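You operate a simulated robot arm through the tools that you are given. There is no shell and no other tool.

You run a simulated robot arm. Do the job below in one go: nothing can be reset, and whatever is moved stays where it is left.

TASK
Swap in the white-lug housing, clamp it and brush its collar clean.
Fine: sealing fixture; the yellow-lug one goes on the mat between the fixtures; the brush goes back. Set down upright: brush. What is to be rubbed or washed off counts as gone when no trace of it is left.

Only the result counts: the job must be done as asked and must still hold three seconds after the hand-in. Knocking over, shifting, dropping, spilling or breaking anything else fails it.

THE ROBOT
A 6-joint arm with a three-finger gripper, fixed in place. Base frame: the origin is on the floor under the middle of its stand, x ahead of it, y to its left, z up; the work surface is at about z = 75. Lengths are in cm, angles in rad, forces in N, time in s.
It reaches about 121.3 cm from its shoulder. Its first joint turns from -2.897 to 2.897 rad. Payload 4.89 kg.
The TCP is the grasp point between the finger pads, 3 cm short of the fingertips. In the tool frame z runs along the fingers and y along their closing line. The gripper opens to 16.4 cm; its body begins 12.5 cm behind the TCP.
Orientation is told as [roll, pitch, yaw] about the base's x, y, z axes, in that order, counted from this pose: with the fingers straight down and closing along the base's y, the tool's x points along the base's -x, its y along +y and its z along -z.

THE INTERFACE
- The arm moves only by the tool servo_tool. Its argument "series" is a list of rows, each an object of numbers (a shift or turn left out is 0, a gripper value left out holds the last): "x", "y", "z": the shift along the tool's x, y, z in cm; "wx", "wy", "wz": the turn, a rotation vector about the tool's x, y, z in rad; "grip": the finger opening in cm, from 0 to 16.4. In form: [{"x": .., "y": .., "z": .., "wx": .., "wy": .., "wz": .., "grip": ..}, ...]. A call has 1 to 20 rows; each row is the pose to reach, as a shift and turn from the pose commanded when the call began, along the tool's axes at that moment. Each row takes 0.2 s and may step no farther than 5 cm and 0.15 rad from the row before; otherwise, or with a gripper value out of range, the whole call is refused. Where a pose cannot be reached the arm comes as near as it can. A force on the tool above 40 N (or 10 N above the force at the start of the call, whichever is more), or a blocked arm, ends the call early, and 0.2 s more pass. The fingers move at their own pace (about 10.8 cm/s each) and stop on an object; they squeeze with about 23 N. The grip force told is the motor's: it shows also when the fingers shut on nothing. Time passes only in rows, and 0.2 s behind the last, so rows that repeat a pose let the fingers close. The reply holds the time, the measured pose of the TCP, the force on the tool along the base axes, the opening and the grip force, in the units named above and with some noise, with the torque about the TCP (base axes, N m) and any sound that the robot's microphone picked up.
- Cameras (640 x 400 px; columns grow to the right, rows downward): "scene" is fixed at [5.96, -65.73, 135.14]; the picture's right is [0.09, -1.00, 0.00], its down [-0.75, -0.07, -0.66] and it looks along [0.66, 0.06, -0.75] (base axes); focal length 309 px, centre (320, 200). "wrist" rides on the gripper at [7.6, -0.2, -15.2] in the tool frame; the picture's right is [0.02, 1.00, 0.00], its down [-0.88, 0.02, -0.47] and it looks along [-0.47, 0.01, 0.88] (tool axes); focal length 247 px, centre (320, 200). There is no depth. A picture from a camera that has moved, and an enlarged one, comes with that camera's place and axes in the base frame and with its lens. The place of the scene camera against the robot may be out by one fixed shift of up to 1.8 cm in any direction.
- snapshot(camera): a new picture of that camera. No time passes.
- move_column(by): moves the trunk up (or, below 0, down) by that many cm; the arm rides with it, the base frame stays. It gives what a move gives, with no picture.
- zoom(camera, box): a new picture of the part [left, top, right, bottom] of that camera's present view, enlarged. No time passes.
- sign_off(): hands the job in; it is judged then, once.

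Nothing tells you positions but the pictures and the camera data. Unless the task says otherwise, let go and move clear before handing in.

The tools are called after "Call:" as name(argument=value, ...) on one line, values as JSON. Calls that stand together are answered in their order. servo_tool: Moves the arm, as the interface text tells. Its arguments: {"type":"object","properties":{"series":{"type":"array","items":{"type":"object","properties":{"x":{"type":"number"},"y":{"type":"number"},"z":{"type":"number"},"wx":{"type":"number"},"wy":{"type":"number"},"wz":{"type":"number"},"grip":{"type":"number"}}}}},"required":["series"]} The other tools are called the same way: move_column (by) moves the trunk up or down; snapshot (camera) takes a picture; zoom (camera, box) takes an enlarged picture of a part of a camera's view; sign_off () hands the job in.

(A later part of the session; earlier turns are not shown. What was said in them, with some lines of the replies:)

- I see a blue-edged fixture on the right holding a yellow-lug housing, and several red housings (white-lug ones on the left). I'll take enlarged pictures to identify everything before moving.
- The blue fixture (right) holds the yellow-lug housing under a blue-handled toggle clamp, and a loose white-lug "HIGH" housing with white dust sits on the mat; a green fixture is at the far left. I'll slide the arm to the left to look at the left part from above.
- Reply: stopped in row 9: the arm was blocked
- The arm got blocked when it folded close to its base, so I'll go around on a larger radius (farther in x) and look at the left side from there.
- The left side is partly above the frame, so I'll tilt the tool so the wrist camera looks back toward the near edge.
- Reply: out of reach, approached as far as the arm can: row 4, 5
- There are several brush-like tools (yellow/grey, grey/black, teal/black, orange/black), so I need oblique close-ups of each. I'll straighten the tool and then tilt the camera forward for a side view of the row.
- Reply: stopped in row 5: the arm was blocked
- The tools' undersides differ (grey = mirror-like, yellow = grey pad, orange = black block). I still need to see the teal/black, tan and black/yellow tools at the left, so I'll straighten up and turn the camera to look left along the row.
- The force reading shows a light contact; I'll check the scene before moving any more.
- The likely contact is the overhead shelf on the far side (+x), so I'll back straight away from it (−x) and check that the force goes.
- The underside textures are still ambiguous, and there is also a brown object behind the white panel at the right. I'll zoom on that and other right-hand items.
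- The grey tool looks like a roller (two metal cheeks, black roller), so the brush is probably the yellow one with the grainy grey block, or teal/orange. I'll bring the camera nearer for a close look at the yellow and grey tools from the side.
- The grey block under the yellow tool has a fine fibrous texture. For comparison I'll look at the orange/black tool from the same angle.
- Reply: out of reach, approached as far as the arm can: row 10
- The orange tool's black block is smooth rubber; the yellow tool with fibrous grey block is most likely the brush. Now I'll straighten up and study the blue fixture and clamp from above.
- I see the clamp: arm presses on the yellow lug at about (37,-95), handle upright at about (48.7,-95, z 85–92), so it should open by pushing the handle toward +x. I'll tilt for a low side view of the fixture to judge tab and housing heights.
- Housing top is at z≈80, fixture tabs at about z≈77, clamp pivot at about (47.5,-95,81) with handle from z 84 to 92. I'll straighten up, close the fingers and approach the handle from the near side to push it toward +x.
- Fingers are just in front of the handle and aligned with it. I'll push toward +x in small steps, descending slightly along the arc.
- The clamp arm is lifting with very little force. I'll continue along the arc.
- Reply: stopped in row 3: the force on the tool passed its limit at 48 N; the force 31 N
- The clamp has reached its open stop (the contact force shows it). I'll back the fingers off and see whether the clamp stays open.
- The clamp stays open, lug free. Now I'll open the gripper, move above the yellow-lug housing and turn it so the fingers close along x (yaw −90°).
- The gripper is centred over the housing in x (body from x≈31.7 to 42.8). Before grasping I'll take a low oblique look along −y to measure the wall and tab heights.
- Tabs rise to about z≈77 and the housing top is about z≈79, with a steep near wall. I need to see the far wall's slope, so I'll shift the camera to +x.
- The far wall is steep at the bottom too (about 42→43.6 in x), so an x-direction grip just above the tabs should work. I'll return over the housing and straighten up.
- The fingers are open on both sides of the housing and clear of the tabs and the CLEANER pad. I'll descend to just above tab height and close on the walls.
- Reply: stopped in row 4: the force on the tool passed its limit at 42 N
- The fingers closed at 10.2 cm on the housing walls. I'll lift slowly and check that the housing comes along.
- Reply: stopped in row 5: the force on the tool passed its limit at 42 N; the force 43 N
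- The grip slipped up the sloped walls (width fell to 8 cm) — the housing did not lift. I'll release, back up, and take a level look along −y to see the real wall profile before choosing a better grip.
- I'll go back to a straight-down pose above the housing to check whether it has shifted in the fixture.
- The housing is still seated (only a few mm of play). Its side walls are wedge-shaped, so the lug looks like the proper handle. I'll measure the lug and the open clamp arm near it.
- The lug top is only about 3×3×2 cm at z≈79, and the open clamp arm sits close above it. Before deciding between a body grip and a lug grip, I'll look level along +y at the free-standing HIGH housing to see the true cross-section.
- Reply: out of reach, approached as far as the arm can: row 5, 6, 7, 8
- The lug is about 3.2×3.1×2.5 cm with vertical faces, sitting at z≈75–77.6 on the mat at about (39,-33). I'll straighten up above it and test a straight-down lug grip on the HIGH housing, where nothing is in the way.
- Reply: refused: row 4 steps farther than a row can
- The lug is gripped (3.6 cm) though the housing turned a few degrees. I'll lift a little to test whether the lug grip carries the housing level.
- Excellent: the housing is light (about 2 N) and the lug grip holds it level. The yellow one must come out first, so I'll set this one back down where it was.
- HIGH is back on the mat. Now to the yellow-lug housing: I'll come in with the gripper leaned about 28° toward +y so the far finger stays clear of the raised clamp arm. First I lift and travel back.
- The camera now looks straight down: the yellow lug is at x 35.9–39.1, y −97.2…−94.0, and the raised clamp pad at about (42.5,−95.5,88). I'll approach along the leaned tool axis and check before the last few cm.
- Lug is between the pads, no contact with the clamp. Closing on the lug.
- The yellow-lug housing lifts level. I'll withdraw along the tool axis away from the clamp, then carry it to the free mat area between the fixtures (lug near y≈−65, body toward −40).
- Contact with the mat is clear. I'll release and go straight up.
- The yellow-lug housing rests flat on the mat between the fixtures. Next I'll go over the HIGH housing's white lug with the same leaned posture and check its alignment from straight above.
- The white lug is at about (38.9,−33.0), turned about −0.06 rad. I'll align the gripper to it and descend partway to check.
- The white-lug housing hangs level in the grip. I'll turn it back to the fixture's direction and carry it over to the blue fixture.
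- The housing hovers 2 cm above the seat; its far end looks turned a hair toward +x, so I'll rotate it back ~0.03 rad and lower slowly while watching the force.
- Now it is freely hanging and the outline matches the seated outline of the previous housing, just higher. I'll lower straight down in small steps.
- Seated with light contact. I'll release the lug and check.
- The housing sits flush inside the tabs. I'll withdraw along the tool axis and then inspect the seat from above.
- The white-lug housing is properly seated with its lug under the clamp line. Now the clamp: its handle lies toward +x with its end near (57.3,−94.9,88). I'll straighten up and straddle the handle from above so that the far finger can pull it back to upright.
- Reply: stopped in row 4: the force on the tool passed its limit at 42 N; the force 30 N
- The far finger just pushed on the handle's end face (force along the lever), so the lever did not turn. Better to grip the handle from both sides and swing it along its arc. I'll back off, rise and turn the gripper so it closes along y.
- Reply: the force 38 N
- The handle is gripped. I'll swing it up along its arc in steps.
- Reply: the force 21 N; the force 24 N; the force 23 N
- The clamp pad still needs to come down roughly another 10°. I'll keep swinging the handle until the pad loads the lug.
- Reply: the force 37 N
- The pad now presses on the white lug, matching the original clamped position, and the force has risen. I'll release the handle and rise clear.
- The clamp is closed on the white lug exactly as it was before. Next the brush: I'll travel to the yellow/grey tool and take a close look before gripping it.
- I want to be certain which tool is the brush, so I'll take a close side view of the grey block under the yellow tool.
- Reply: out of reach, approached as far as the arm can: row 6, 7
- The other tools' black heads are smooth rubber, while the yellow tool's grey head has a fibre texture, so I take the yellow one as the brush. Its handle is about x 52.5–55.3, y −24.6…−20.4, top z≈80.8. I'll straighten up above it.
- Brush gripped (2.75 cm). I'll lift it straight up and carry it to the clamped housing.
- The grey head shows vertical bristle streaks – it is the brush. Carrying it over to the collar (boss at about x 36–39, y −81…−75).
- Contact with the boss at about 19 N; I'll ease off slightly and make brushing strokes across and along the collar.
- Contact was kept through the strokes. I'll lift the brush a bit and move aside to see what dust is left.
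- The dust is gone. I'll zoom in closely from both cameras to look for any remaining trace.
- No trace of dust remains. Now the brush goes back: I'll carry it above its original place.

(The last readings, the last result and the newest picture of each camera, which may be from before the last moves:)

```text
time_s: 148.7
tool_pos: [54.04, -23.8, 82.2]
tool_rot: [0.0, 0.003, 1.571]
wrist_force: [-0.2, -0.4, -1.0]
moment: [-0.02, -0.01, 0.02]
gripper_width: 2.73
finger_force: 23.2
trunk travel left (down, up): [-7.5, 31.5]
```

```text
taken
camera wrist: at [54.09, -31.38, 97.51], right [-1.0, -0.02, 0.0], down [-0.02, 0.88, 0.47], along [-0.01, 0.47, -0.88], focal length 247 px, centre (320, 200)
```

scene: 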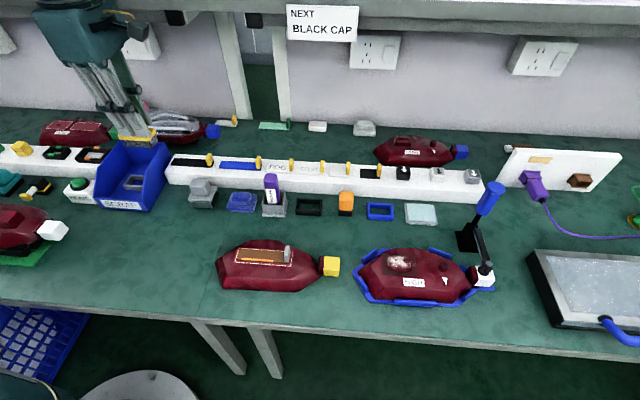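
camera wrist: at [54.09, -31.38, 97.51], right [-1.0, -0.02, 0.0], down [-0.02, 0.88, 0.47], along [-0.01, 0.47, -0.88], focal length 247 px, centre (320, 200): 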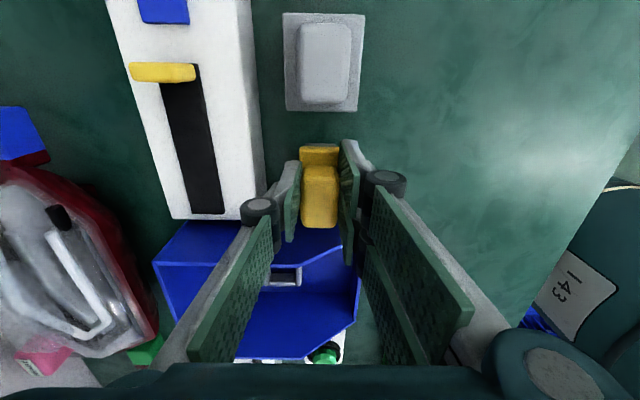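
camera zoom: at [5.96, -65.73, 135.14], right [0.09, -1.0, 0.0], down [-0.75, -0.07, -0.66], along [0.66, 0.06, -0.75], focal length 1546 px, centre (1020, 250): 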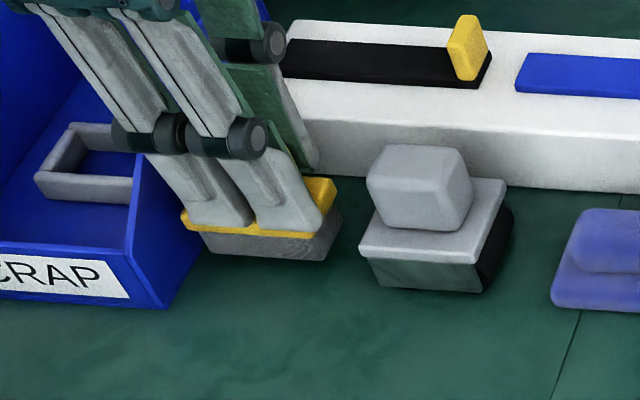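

Call:
servo_tool(series=[{"grip": 0, "z": 0.2}, {"grip": 0, "z": 0.4}, {"grip": 0, "z": 0.5}])

```text
time_s: 149.5
tool_pos: [54.06, -23.8, 81.94]
tool_rot: [0.0, 0.001, 1.571]
wrist_force: [0.5, 0.3, 0.4]
moment: [-0.04, -0.01, 0.02]
gripper_width: 2.74
finger_force: 23.6
trunk travel left (down, up): [-7.5, 31.5]
```

Call:
servo_tool(series=[{"grip": 0, "z": 0.1}, {"grip": 0, "z": 0.15}])

```text
time_s: 150.1
tool_pos: [53.96, -23.69, 81.78]
tool_rot: [0.001, 0.0, 1.57]
wrist_force: [-0.3, -0.8, 0.2]
moment: [-0.03, 0.0, 0.0]
gripper_width: 2.73
finger_force: 23.0
trunk travel left (down, up): [-7.5, 31.5]
```

Call:
servo_tool(series=[{"grip": 0, "z": 0.1}, {"grip": 0, "z": 0.15}])

Call:
zoom(camera="scene", box=[150, 170, 230, 220])

```text
time_s: 150.7
tool_pos: [54.04, -23.72, 81.5]
tool_rot: [0.0, 0.002, 1.572]
wrist_force: [-0.1, -0.1, -0.5]
moment: [-0.01, 0.02, -0.03]
gripper_width: 2.72
finger_force: 23.1
trunk travel left (down, up): [-7.5, 31.5]
```

```text
8.00 times, centred on (190, 195) of scene
camera zoom: at [5.96, -65.73, 135.14], right [0.09, -1.0, 0.0], down [-0.75, -0.07, -0.66], along [0.66, 0.06, -0.75], focal length 2473 px, centre (1360, 240)
```

zoom: 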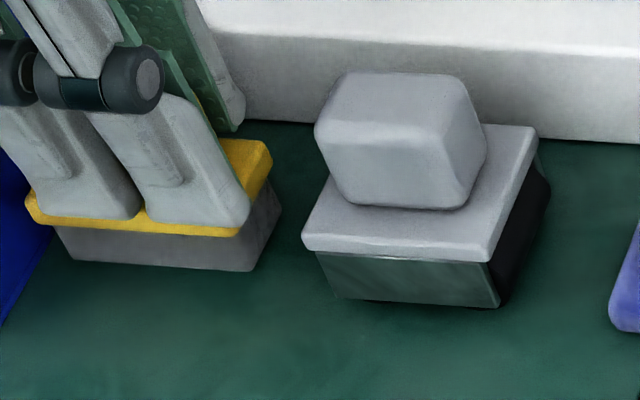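

Call:
servo_tool(series=[{"grip": 0, "z": 0.08}, {"grip": 0, "z": 0.12}])

```text
time_s: 151.3
tool_pos: [54.03, -23.68, 81.31]
tool_rot: [-0.001, 0.001, 1.57]
wrist_force: [1.7, -0.4, 9.6]
moment: [-0.13, -0.06, -0.02]
gripper_width: 2.77
finger_force: 22.9
trunk travel left (down, up): [-7.5, 31.5]
```

The brush stands on the mat (contact felt) at its original spot. I'll open gently and rise straight up.

Call:
servo_tool(series=[{"grip": 0, "z": -0.05}, {"grip": 3.2, "z": -0.05}, {"grip": 4.4, "z": -0.05}, {"grip": 4.4, "z": -0.05}])

Call:
servo_tool(series=[{"z": -1.5}, {"z": -4}, {"z": -8}, {"z": -12}, {"z": -16}])

Call:
zoom(camera="scene", box=[150, 170, 230, 220])

Call:
snapshot(camera="wrist")

```text
time_s: 152.3
tool_pos: [54.03, -23.81, 81.45]
tool_rot: [-0.001, 0.003, 1.571]
wrist_force: [0.0, -0.3, 0.1]
moment: [0.01, 0.01, -0.01]
gripper_width: 4.37
finger_force: 0.1
trunk travel left (down, up): [-7.5, 31.5]
```

```text
time_s: 153.5
tool_pos: [54.03, -23.61, 97.52]
tool_rot: [0.0, 0.0, 1.571]
wrist_force: [1.4, -0.5, -0.2]
moment: [0.09, 0.21, -0.04]
gripper_width: 4.4
finger_force: 0.1
trunk travel left (down, up): [-7.5, 31.5]
```

```text
8.00 times, centred on (190, 195) of scene
camera zoom: at [5.96, -65.73, 135.14], right [0.09, -1.0, 0.0], down [-0.75, -0.07, -0.66], along [0.66, 0.06, -0.75], focal length 2473 px, centre (1360, 240)
```

zoom: 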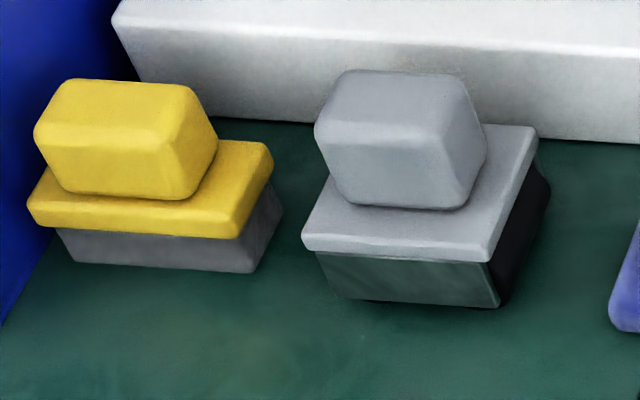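

```text
taken
camera wrist: at [54.13, -31.27, 112.75], right [-1.0, -0.02, 0.0], down [-0.02, 0.88, 0.47], along [-0.01, 0.47, -0.88], focal length 247 px, centre (320, 200)
```

wrist: 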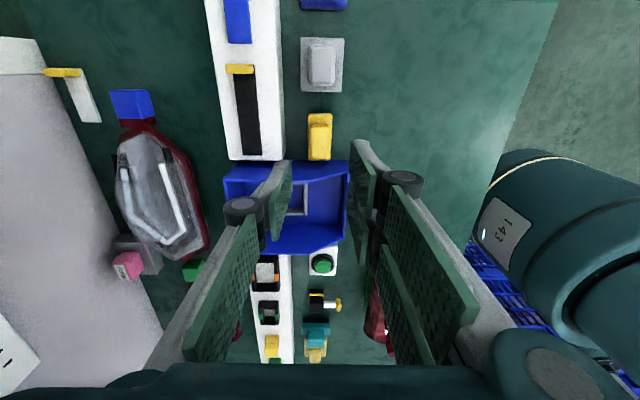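

The brush is back in its original position, upright. I'll move clear and inspect the whole result.

Call:
servo_tool(series=[{"z": -4, "x": 2}, {"z": -8, "x": 5, "y": 2}, {"z": -10, "x": 9, "y": 3}, {"z": -10, "x": 13, "y": 4}, {"z": -10, "x": 17, "y": 5}, {"z": -10, "x": 21, "y": 6}, {"z": -10, "x": 25, "y": 7}, {"z": -10, "x": 29, "y": 8}])

Call:
snapshot(camera="scene")

Call:
zoom(camera="scene", box=[345, 170, 525, 320])

Call:
zoom(camera="scene", box=[190, 220, 350, 310])

Call:
zoom(camera="scene", box=[440, 220, 510, 310])

```text
refused: row 2 steps farther than a row can; nothing moved
```

```text
taken
```

scene: 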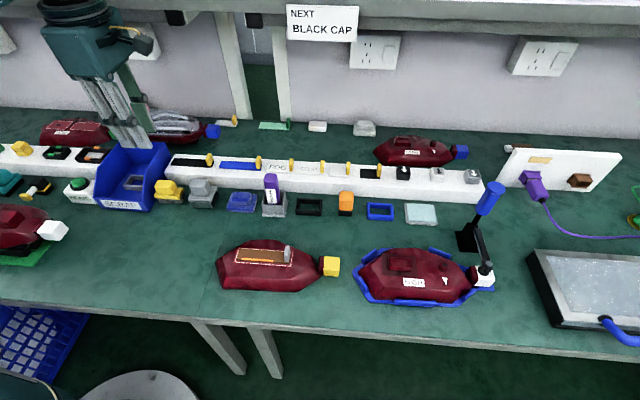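

```text
2.67 times, centred on (435, 245) of scene
camera zoom: at [5.96, -65.73, 135.14], right [0.09, -1.0, 0.0], down [-0.75, -0.07, -0.66], along [0.66, 0.06, -0.75], focal length 824 px, centre (13, 80)
```

zoom: 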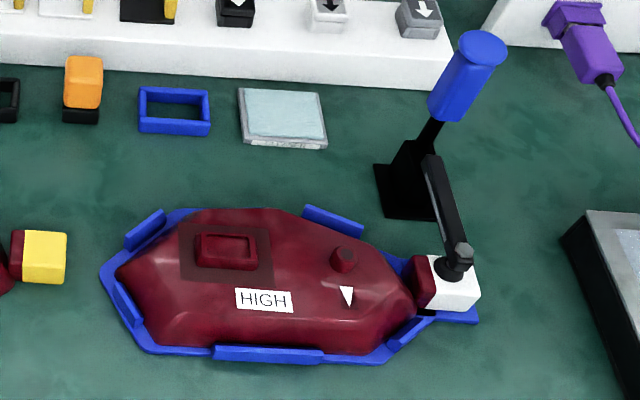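

```text
4.00 times, centred on (270, 265) of scene
camera zoom: at [5.96, -65.73, 135.14], right [0.09, -1.0, 0.0], down [-0.75, -0.07, -0.66], along [0.66, 0.06, -0.75], focal length 1236 px, centre (520, -60)
```

zoom: 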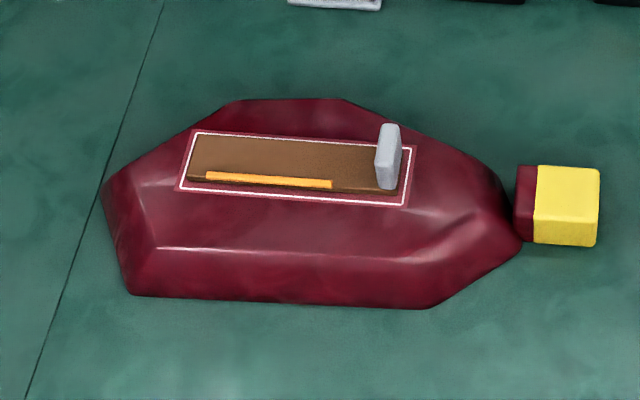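

```text
4.44 times, centred on (475, 265) of scene
camera zoom: at [5.96, -65.73, 135.14], right [0.09, -1.0, 0.0], down [-0.75, -0.07, -0.66], along [0.66, 0.06, -0.75], focal length 1374 px, centre (-369, -89)
```

zoom: 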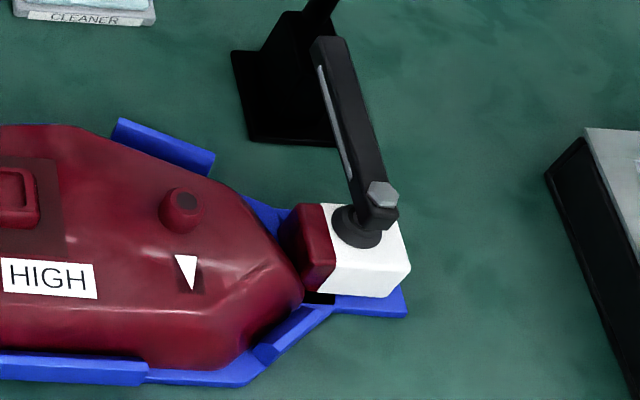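

Everything is in place; the clamp presses on the white lug and the collar is clean. The yellow-lug housing is rather close to the blue fixture, though, so I'll shift it to the middle of the space between the fixtures, using the same lug grip that worked before.

Call:
servo_tool(series=[{"z": -3, "x": 2}, {"z": -4, "x": 6, "y": 2}, {"z": -4, "x": 10, "y": 4}, {"z": -4, "x": 14, "y": 6}, {"z": -4, "x": 18, "y": 8}, {"z": -4, "x": 22, "y": 10}, {"z": -4, "x": 26, "y": 12}, {"z": -4, "x": 30, "y": 14}, {"z": -4, "x": 34, "y": 15.5}, {"z": -4, "x": 38, "y": 16.4, "grip": 6.5}])

Call:
servo_tool(series=[{"wy": 0.12, "z": 2}, {"wy": 0.24, "z": 4}, {"wy": 0.36, "z": 6}, {"wy": 0.49, "z": 8}])

Call:
snapshot(camera="wrist")

Call:
zoom(camera="wrist", box=[280, 150, 360, 240])

```text
time_s: 155.7
tool_pos: [37.81, -61.53, 101.49]
tool_rot: [0.0, 0.002, 1.572]
wrist_force: [0.9, 2.3, 0.5]
moment: [-0.28, 0.03, 0.01]
gripper_width: 6.5
finger_force: 0.0
trunk travel left (down, up): [-7.5, 31.5]
```

```text
time_s: 156.7
tool_pos: [37.63, -61.83, 93.59]
tool_rot: [0.002, 0.493, 1.571]
wrist_force: [-0.6, 0.6, -0.2]
moment: [0.0, -0.05, 0.01]
gripper_width: 6.48
finger_force: 0.0
trunk travel left (down, up): [-7.5, 31.5]
```

```text
taken
camera wrist: at [37.76, -61.18, 110.57], right [-1.0, -0.02, 0.01], down [-0.02, 1.0, 0.0], along [-0.01, 0.0, -1.0], focal length 247 px, centre (320, 200)
```

wrist: 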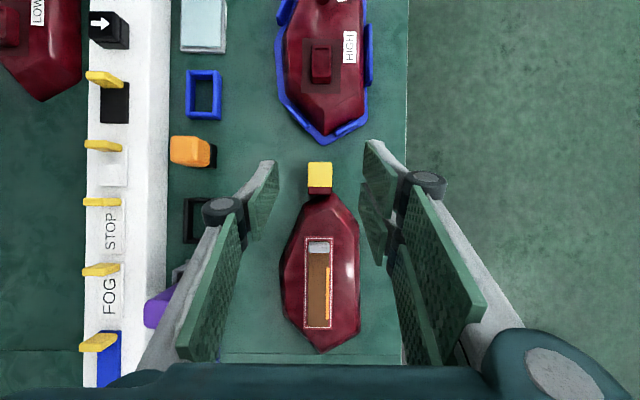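

```text
4.44 times, centred on (320, 195) of wrist
camera zoom: at [37.76, -61.18, 110.57], right [-1.0, -0.02, 0.01], down [-0.02, 1.0, 0.0], along [-0.01, 0.0, -1.0], focal length 1098 px, centre (320, 222)
```

zoom: 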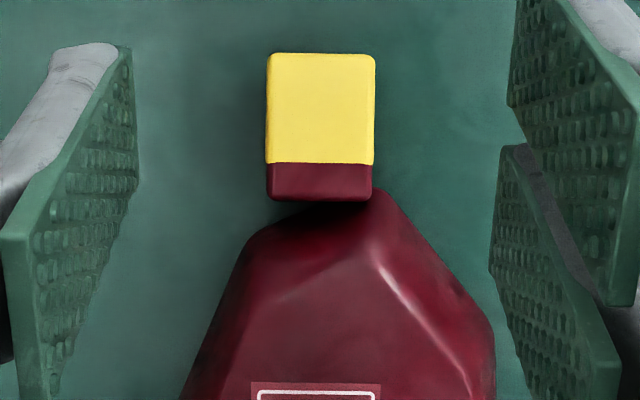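

Call:
servo_tool(series=[{"x": -0.6, "y": 0.13, "z": 3.5, "grip": 6}, {"x": -1.6, "y": 0.13, "z": 6.5}, {"x": -2.7, "y": 0.13, "z": 9.5}, {"x": -3.6, "y": 0.13, "z": 11.8}, {"x": -4.3, "y": 0.13, "z": 13.2}])

Call:
servo_tool(series=[{"grip": 4.5}, {"grip": 3.5}, {"grip": 2}, {"grip": 0}, {"grip": 0}])

Call:
snapshot(camera="wrist")

```text
time_s: 157.9
tool_pos: [37.39, -64.14, 79.81]
tool_rot: [0.0, 0.49, 1.571]
wrist_force: [-0.2, 0.8, 0.2]
moment: [-0.07, -0.04, 0.04]
gripper_width: 5.98
finger_force: 0.0
trunk travel left (down, up): [-7.5, 31.5]
```

```text
time_s: 159.1
tool_pos: [37.51, -64.23, 79.79]
tool_rot: [0.0, 0.49, 1.572]
wrist_force: [0.5, 0.6, 0.5]
moment: [-0.05, -0.03, -0.02]
gripper_width: 3.17
finger_force: 23.2
trunk travel left (down, up): [-7.5, 31.5]
```

```text
taken
camera wrist: at [37.55, -63.69, 96.86], right [-1.0, -0.02, 0.01], down [-0.02, 1.0, 0.0], along [-0.01, 0.0, -1.0], focal length 247 px, centre (320, 200)
```

wrist: 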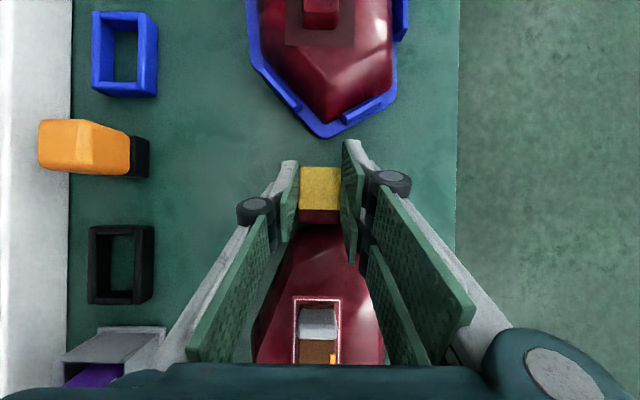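

Call:
servo_tool(series=[{"grip": 0, "x": 0.47, "z": -0.88}, {"grip": 0, "x": 1.18, "z": -2.2}, {"grip": 0, "x": 1.88, "z": -3.53}, {"grip": 0, "x": -0.8, "z": -4.95}, {"grip": 0, "x": -4.0, "z": -6.66}, {"grip": 0, "x": -7.2, "z": -8.37}, {"grip": 0, "x": -9.59, "z": -9.65}, {"grip": 0, "x": -9.59, "z": -9.65}])

Call:
snapshot(camera="scene")

```text
time_s: 160.9
tool_pos: [37.48, -51.2, 83.82]
tool_rot: [0.0, 0.49, 1.57]
wrist_force: [-0.3, 0.0, -2.7]
moment: [-0.17, -0.06, 0.03]
gripper_width: 3.14
finger_force: 22.8
trunk travel left (down, up): [-7.5, 31.5]
```

```text
taken
```

scene: 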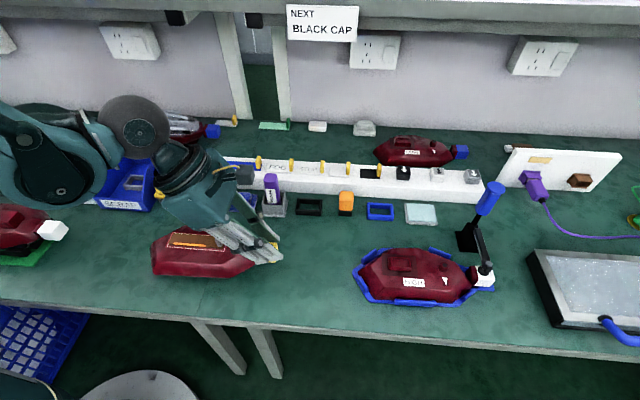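

Call:
servo_tool(series=[{"grip": 0, "x": -0.71, "z": 1.32}, {"grip": 0, "x": -1.32, "z": 2.47}, {"grip": 0, "x": -1.69, "z": 3.18}, {"grip": 0, "x": -1.84, "z": 3.45}])

Call:
servo_tool(series=[{"grip": 0, "x": -0.05, "z": 0.09}, {"grip": 0, "x": -0.09, "z": 0.17}])

```text
time_s: 161.9
tool_pos: [37.54, -51.25, 79.94]
tool_rot: [-0.001, 0.49, 1.571]
wrist_force: [-0.6, -0.2, -1.9]
moment: [-0.21, -0.01, -0.02]
gripper_width: 3.14
finger_force: 23.1
trunk travel left (down, up): [-7.5, 31.5]
```

```text
time_s: 162.5
tool_pos: [37.49, -51.23, 79.74]
tool_rot: [0.001, 0.493, 1.571]
wrist_force: [-3.3, -2.4, 13.9]
moment: [0.13, 0.12, -0.03]
gripper_width: 3.16
finger_force: 23.1
trunk travel left (down, up): [-7.5, 31.5]
```

Resting on the mat. I'll release and rise straight up.

Call:
servo_tool(series=[{"grip": 0, "x": 0.05, "z": -0.1}, {"grip": 2.6, "x": 0.05, "z": -0.1}, {"grip": 4.5, "x": 0.05, "z": -0.1}, {"grip": 7, "x": 0.05, "z": -0.1}, {"grip": 7, "x": 0.05, "z": -0.1}])

Call:
servo_tool(series=[{"x": 0.94, "z": -1.76}, {"x": 2.35, "z": -4.41}, {"x": 4.2, "z": -7.9}, {"x": 6.1, "z": -11.5}, {"x": 8, "z": -15}])

Call:
servo_tool(series=[{"wy": -0.12, "z": -2}, {"wy": -0.24, "z": -4}, {"wy": -0.36, "z": -6}, {"wy": -0.49, "z": -8}])

Call:
snapshot(camera="scene")

Call:
snapshot(camera="wrist")

```text
time_s: 163.7
tool_pos: [37.6, -51.17, 79.8]
tool_rot: [0.002, 0.49, 1.57]
wrist_force: [0.4, -0.2, -1.1]
moment: [-0.03, -0.03, 0.0]
gripper_width: 6.99
finger_force: 0.1
trunk travel left (down, up): [-7.5, 31.5]
```

```text
time_s: 164.9
tool_pos: [37.53, -51.57, 96.81]
tool_rot: [0.0, 0.49, 1.572]
wrist_force: [1.8, -1.5, 0.0]
moment: [0.12, 0.13, -0.08]
gripper_width: 7.0
finger_force: 0.0
trunk travel left (down, up): [-7.5, 31.5]
```

```text
time_s: 165.9
tool_pos: [37.53, -47.44, 104.05]
tool_rot: [0.0, -0.001, 1.571]
wrist_force: [-0.7, -0.2, 0.4]
moment: [-0.14, -0.08, 0.02]
gripper_width: 7.01
finger_force: 0.0
trunk travel left (down, up): [-7.5, 31.5]
```

```text
taken
```

scene: 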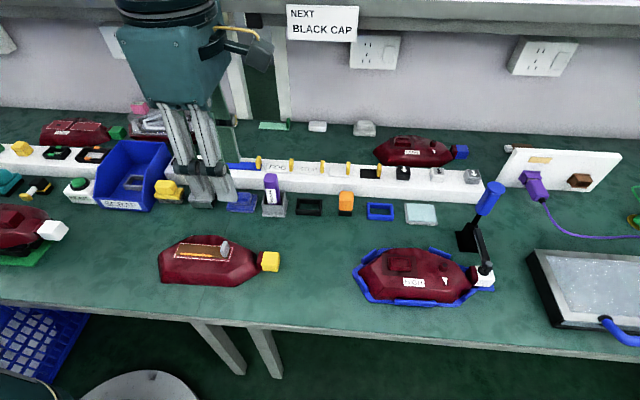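

```text
taken
camera wrist: at [37.63, -55.03, 119.28], right [-1.0, -0.02, 0.0], down [-0.02, 0.88, 0.47], along [-0.01, 0.47, -0.88], focal length 247 px, centre (320, 200)
```

wrist: 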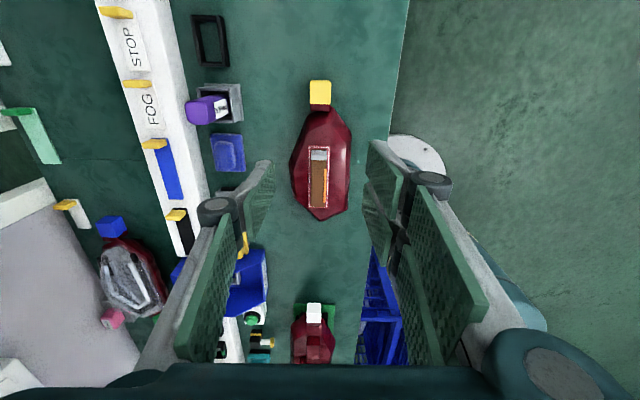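

The white-lug housing is clamped in the blue fixture with a clean collar. The yellow-lug housing is on the mat midway between the fixtures, and the brush stands where it was. The arm is clear with an open gripper, so I'm handing the job in.

Call:
sign_off()

```text
The job is handed in.
```

I handed the job in. The white-lug housing is clamped in the blue fixture, which I took to be the sealing fixture, and its collar looks clean. The hand-in only confirmed receipt, so I don't have a pass or fail.

- **White-lug housing:** I took the loose one marked HIGH, because it had the dust on its collar; a second white-lug housing sits in the green fixture. It is seated inside the fixture's tabs, and the clamp pad presses on its lug as it did on the yellow one before.
- **Collar:** One round of brushing strokes removed the dust. Close-ups from both cameras showed no trace left.
- **Yellow-lug housing:** It lies flat on the mat, roughly midway between the blue and green fixtures. I first set it down closer to the blue fixture, then moved it to the middle.
- **Brush:** I used the yellow tool with the grey bristle head, the only one whose head looked fibrous. It is back in its original place, standing upright.

While I was looking around early on, a finger lightly touched something at the back of the bench, probably the shelf. While I was opening and closing the clamp, two pushes on its handle hit the force limit and stopped. I saw nothing out of place in the pictures afterwards. The gripper is open and clear of everything.
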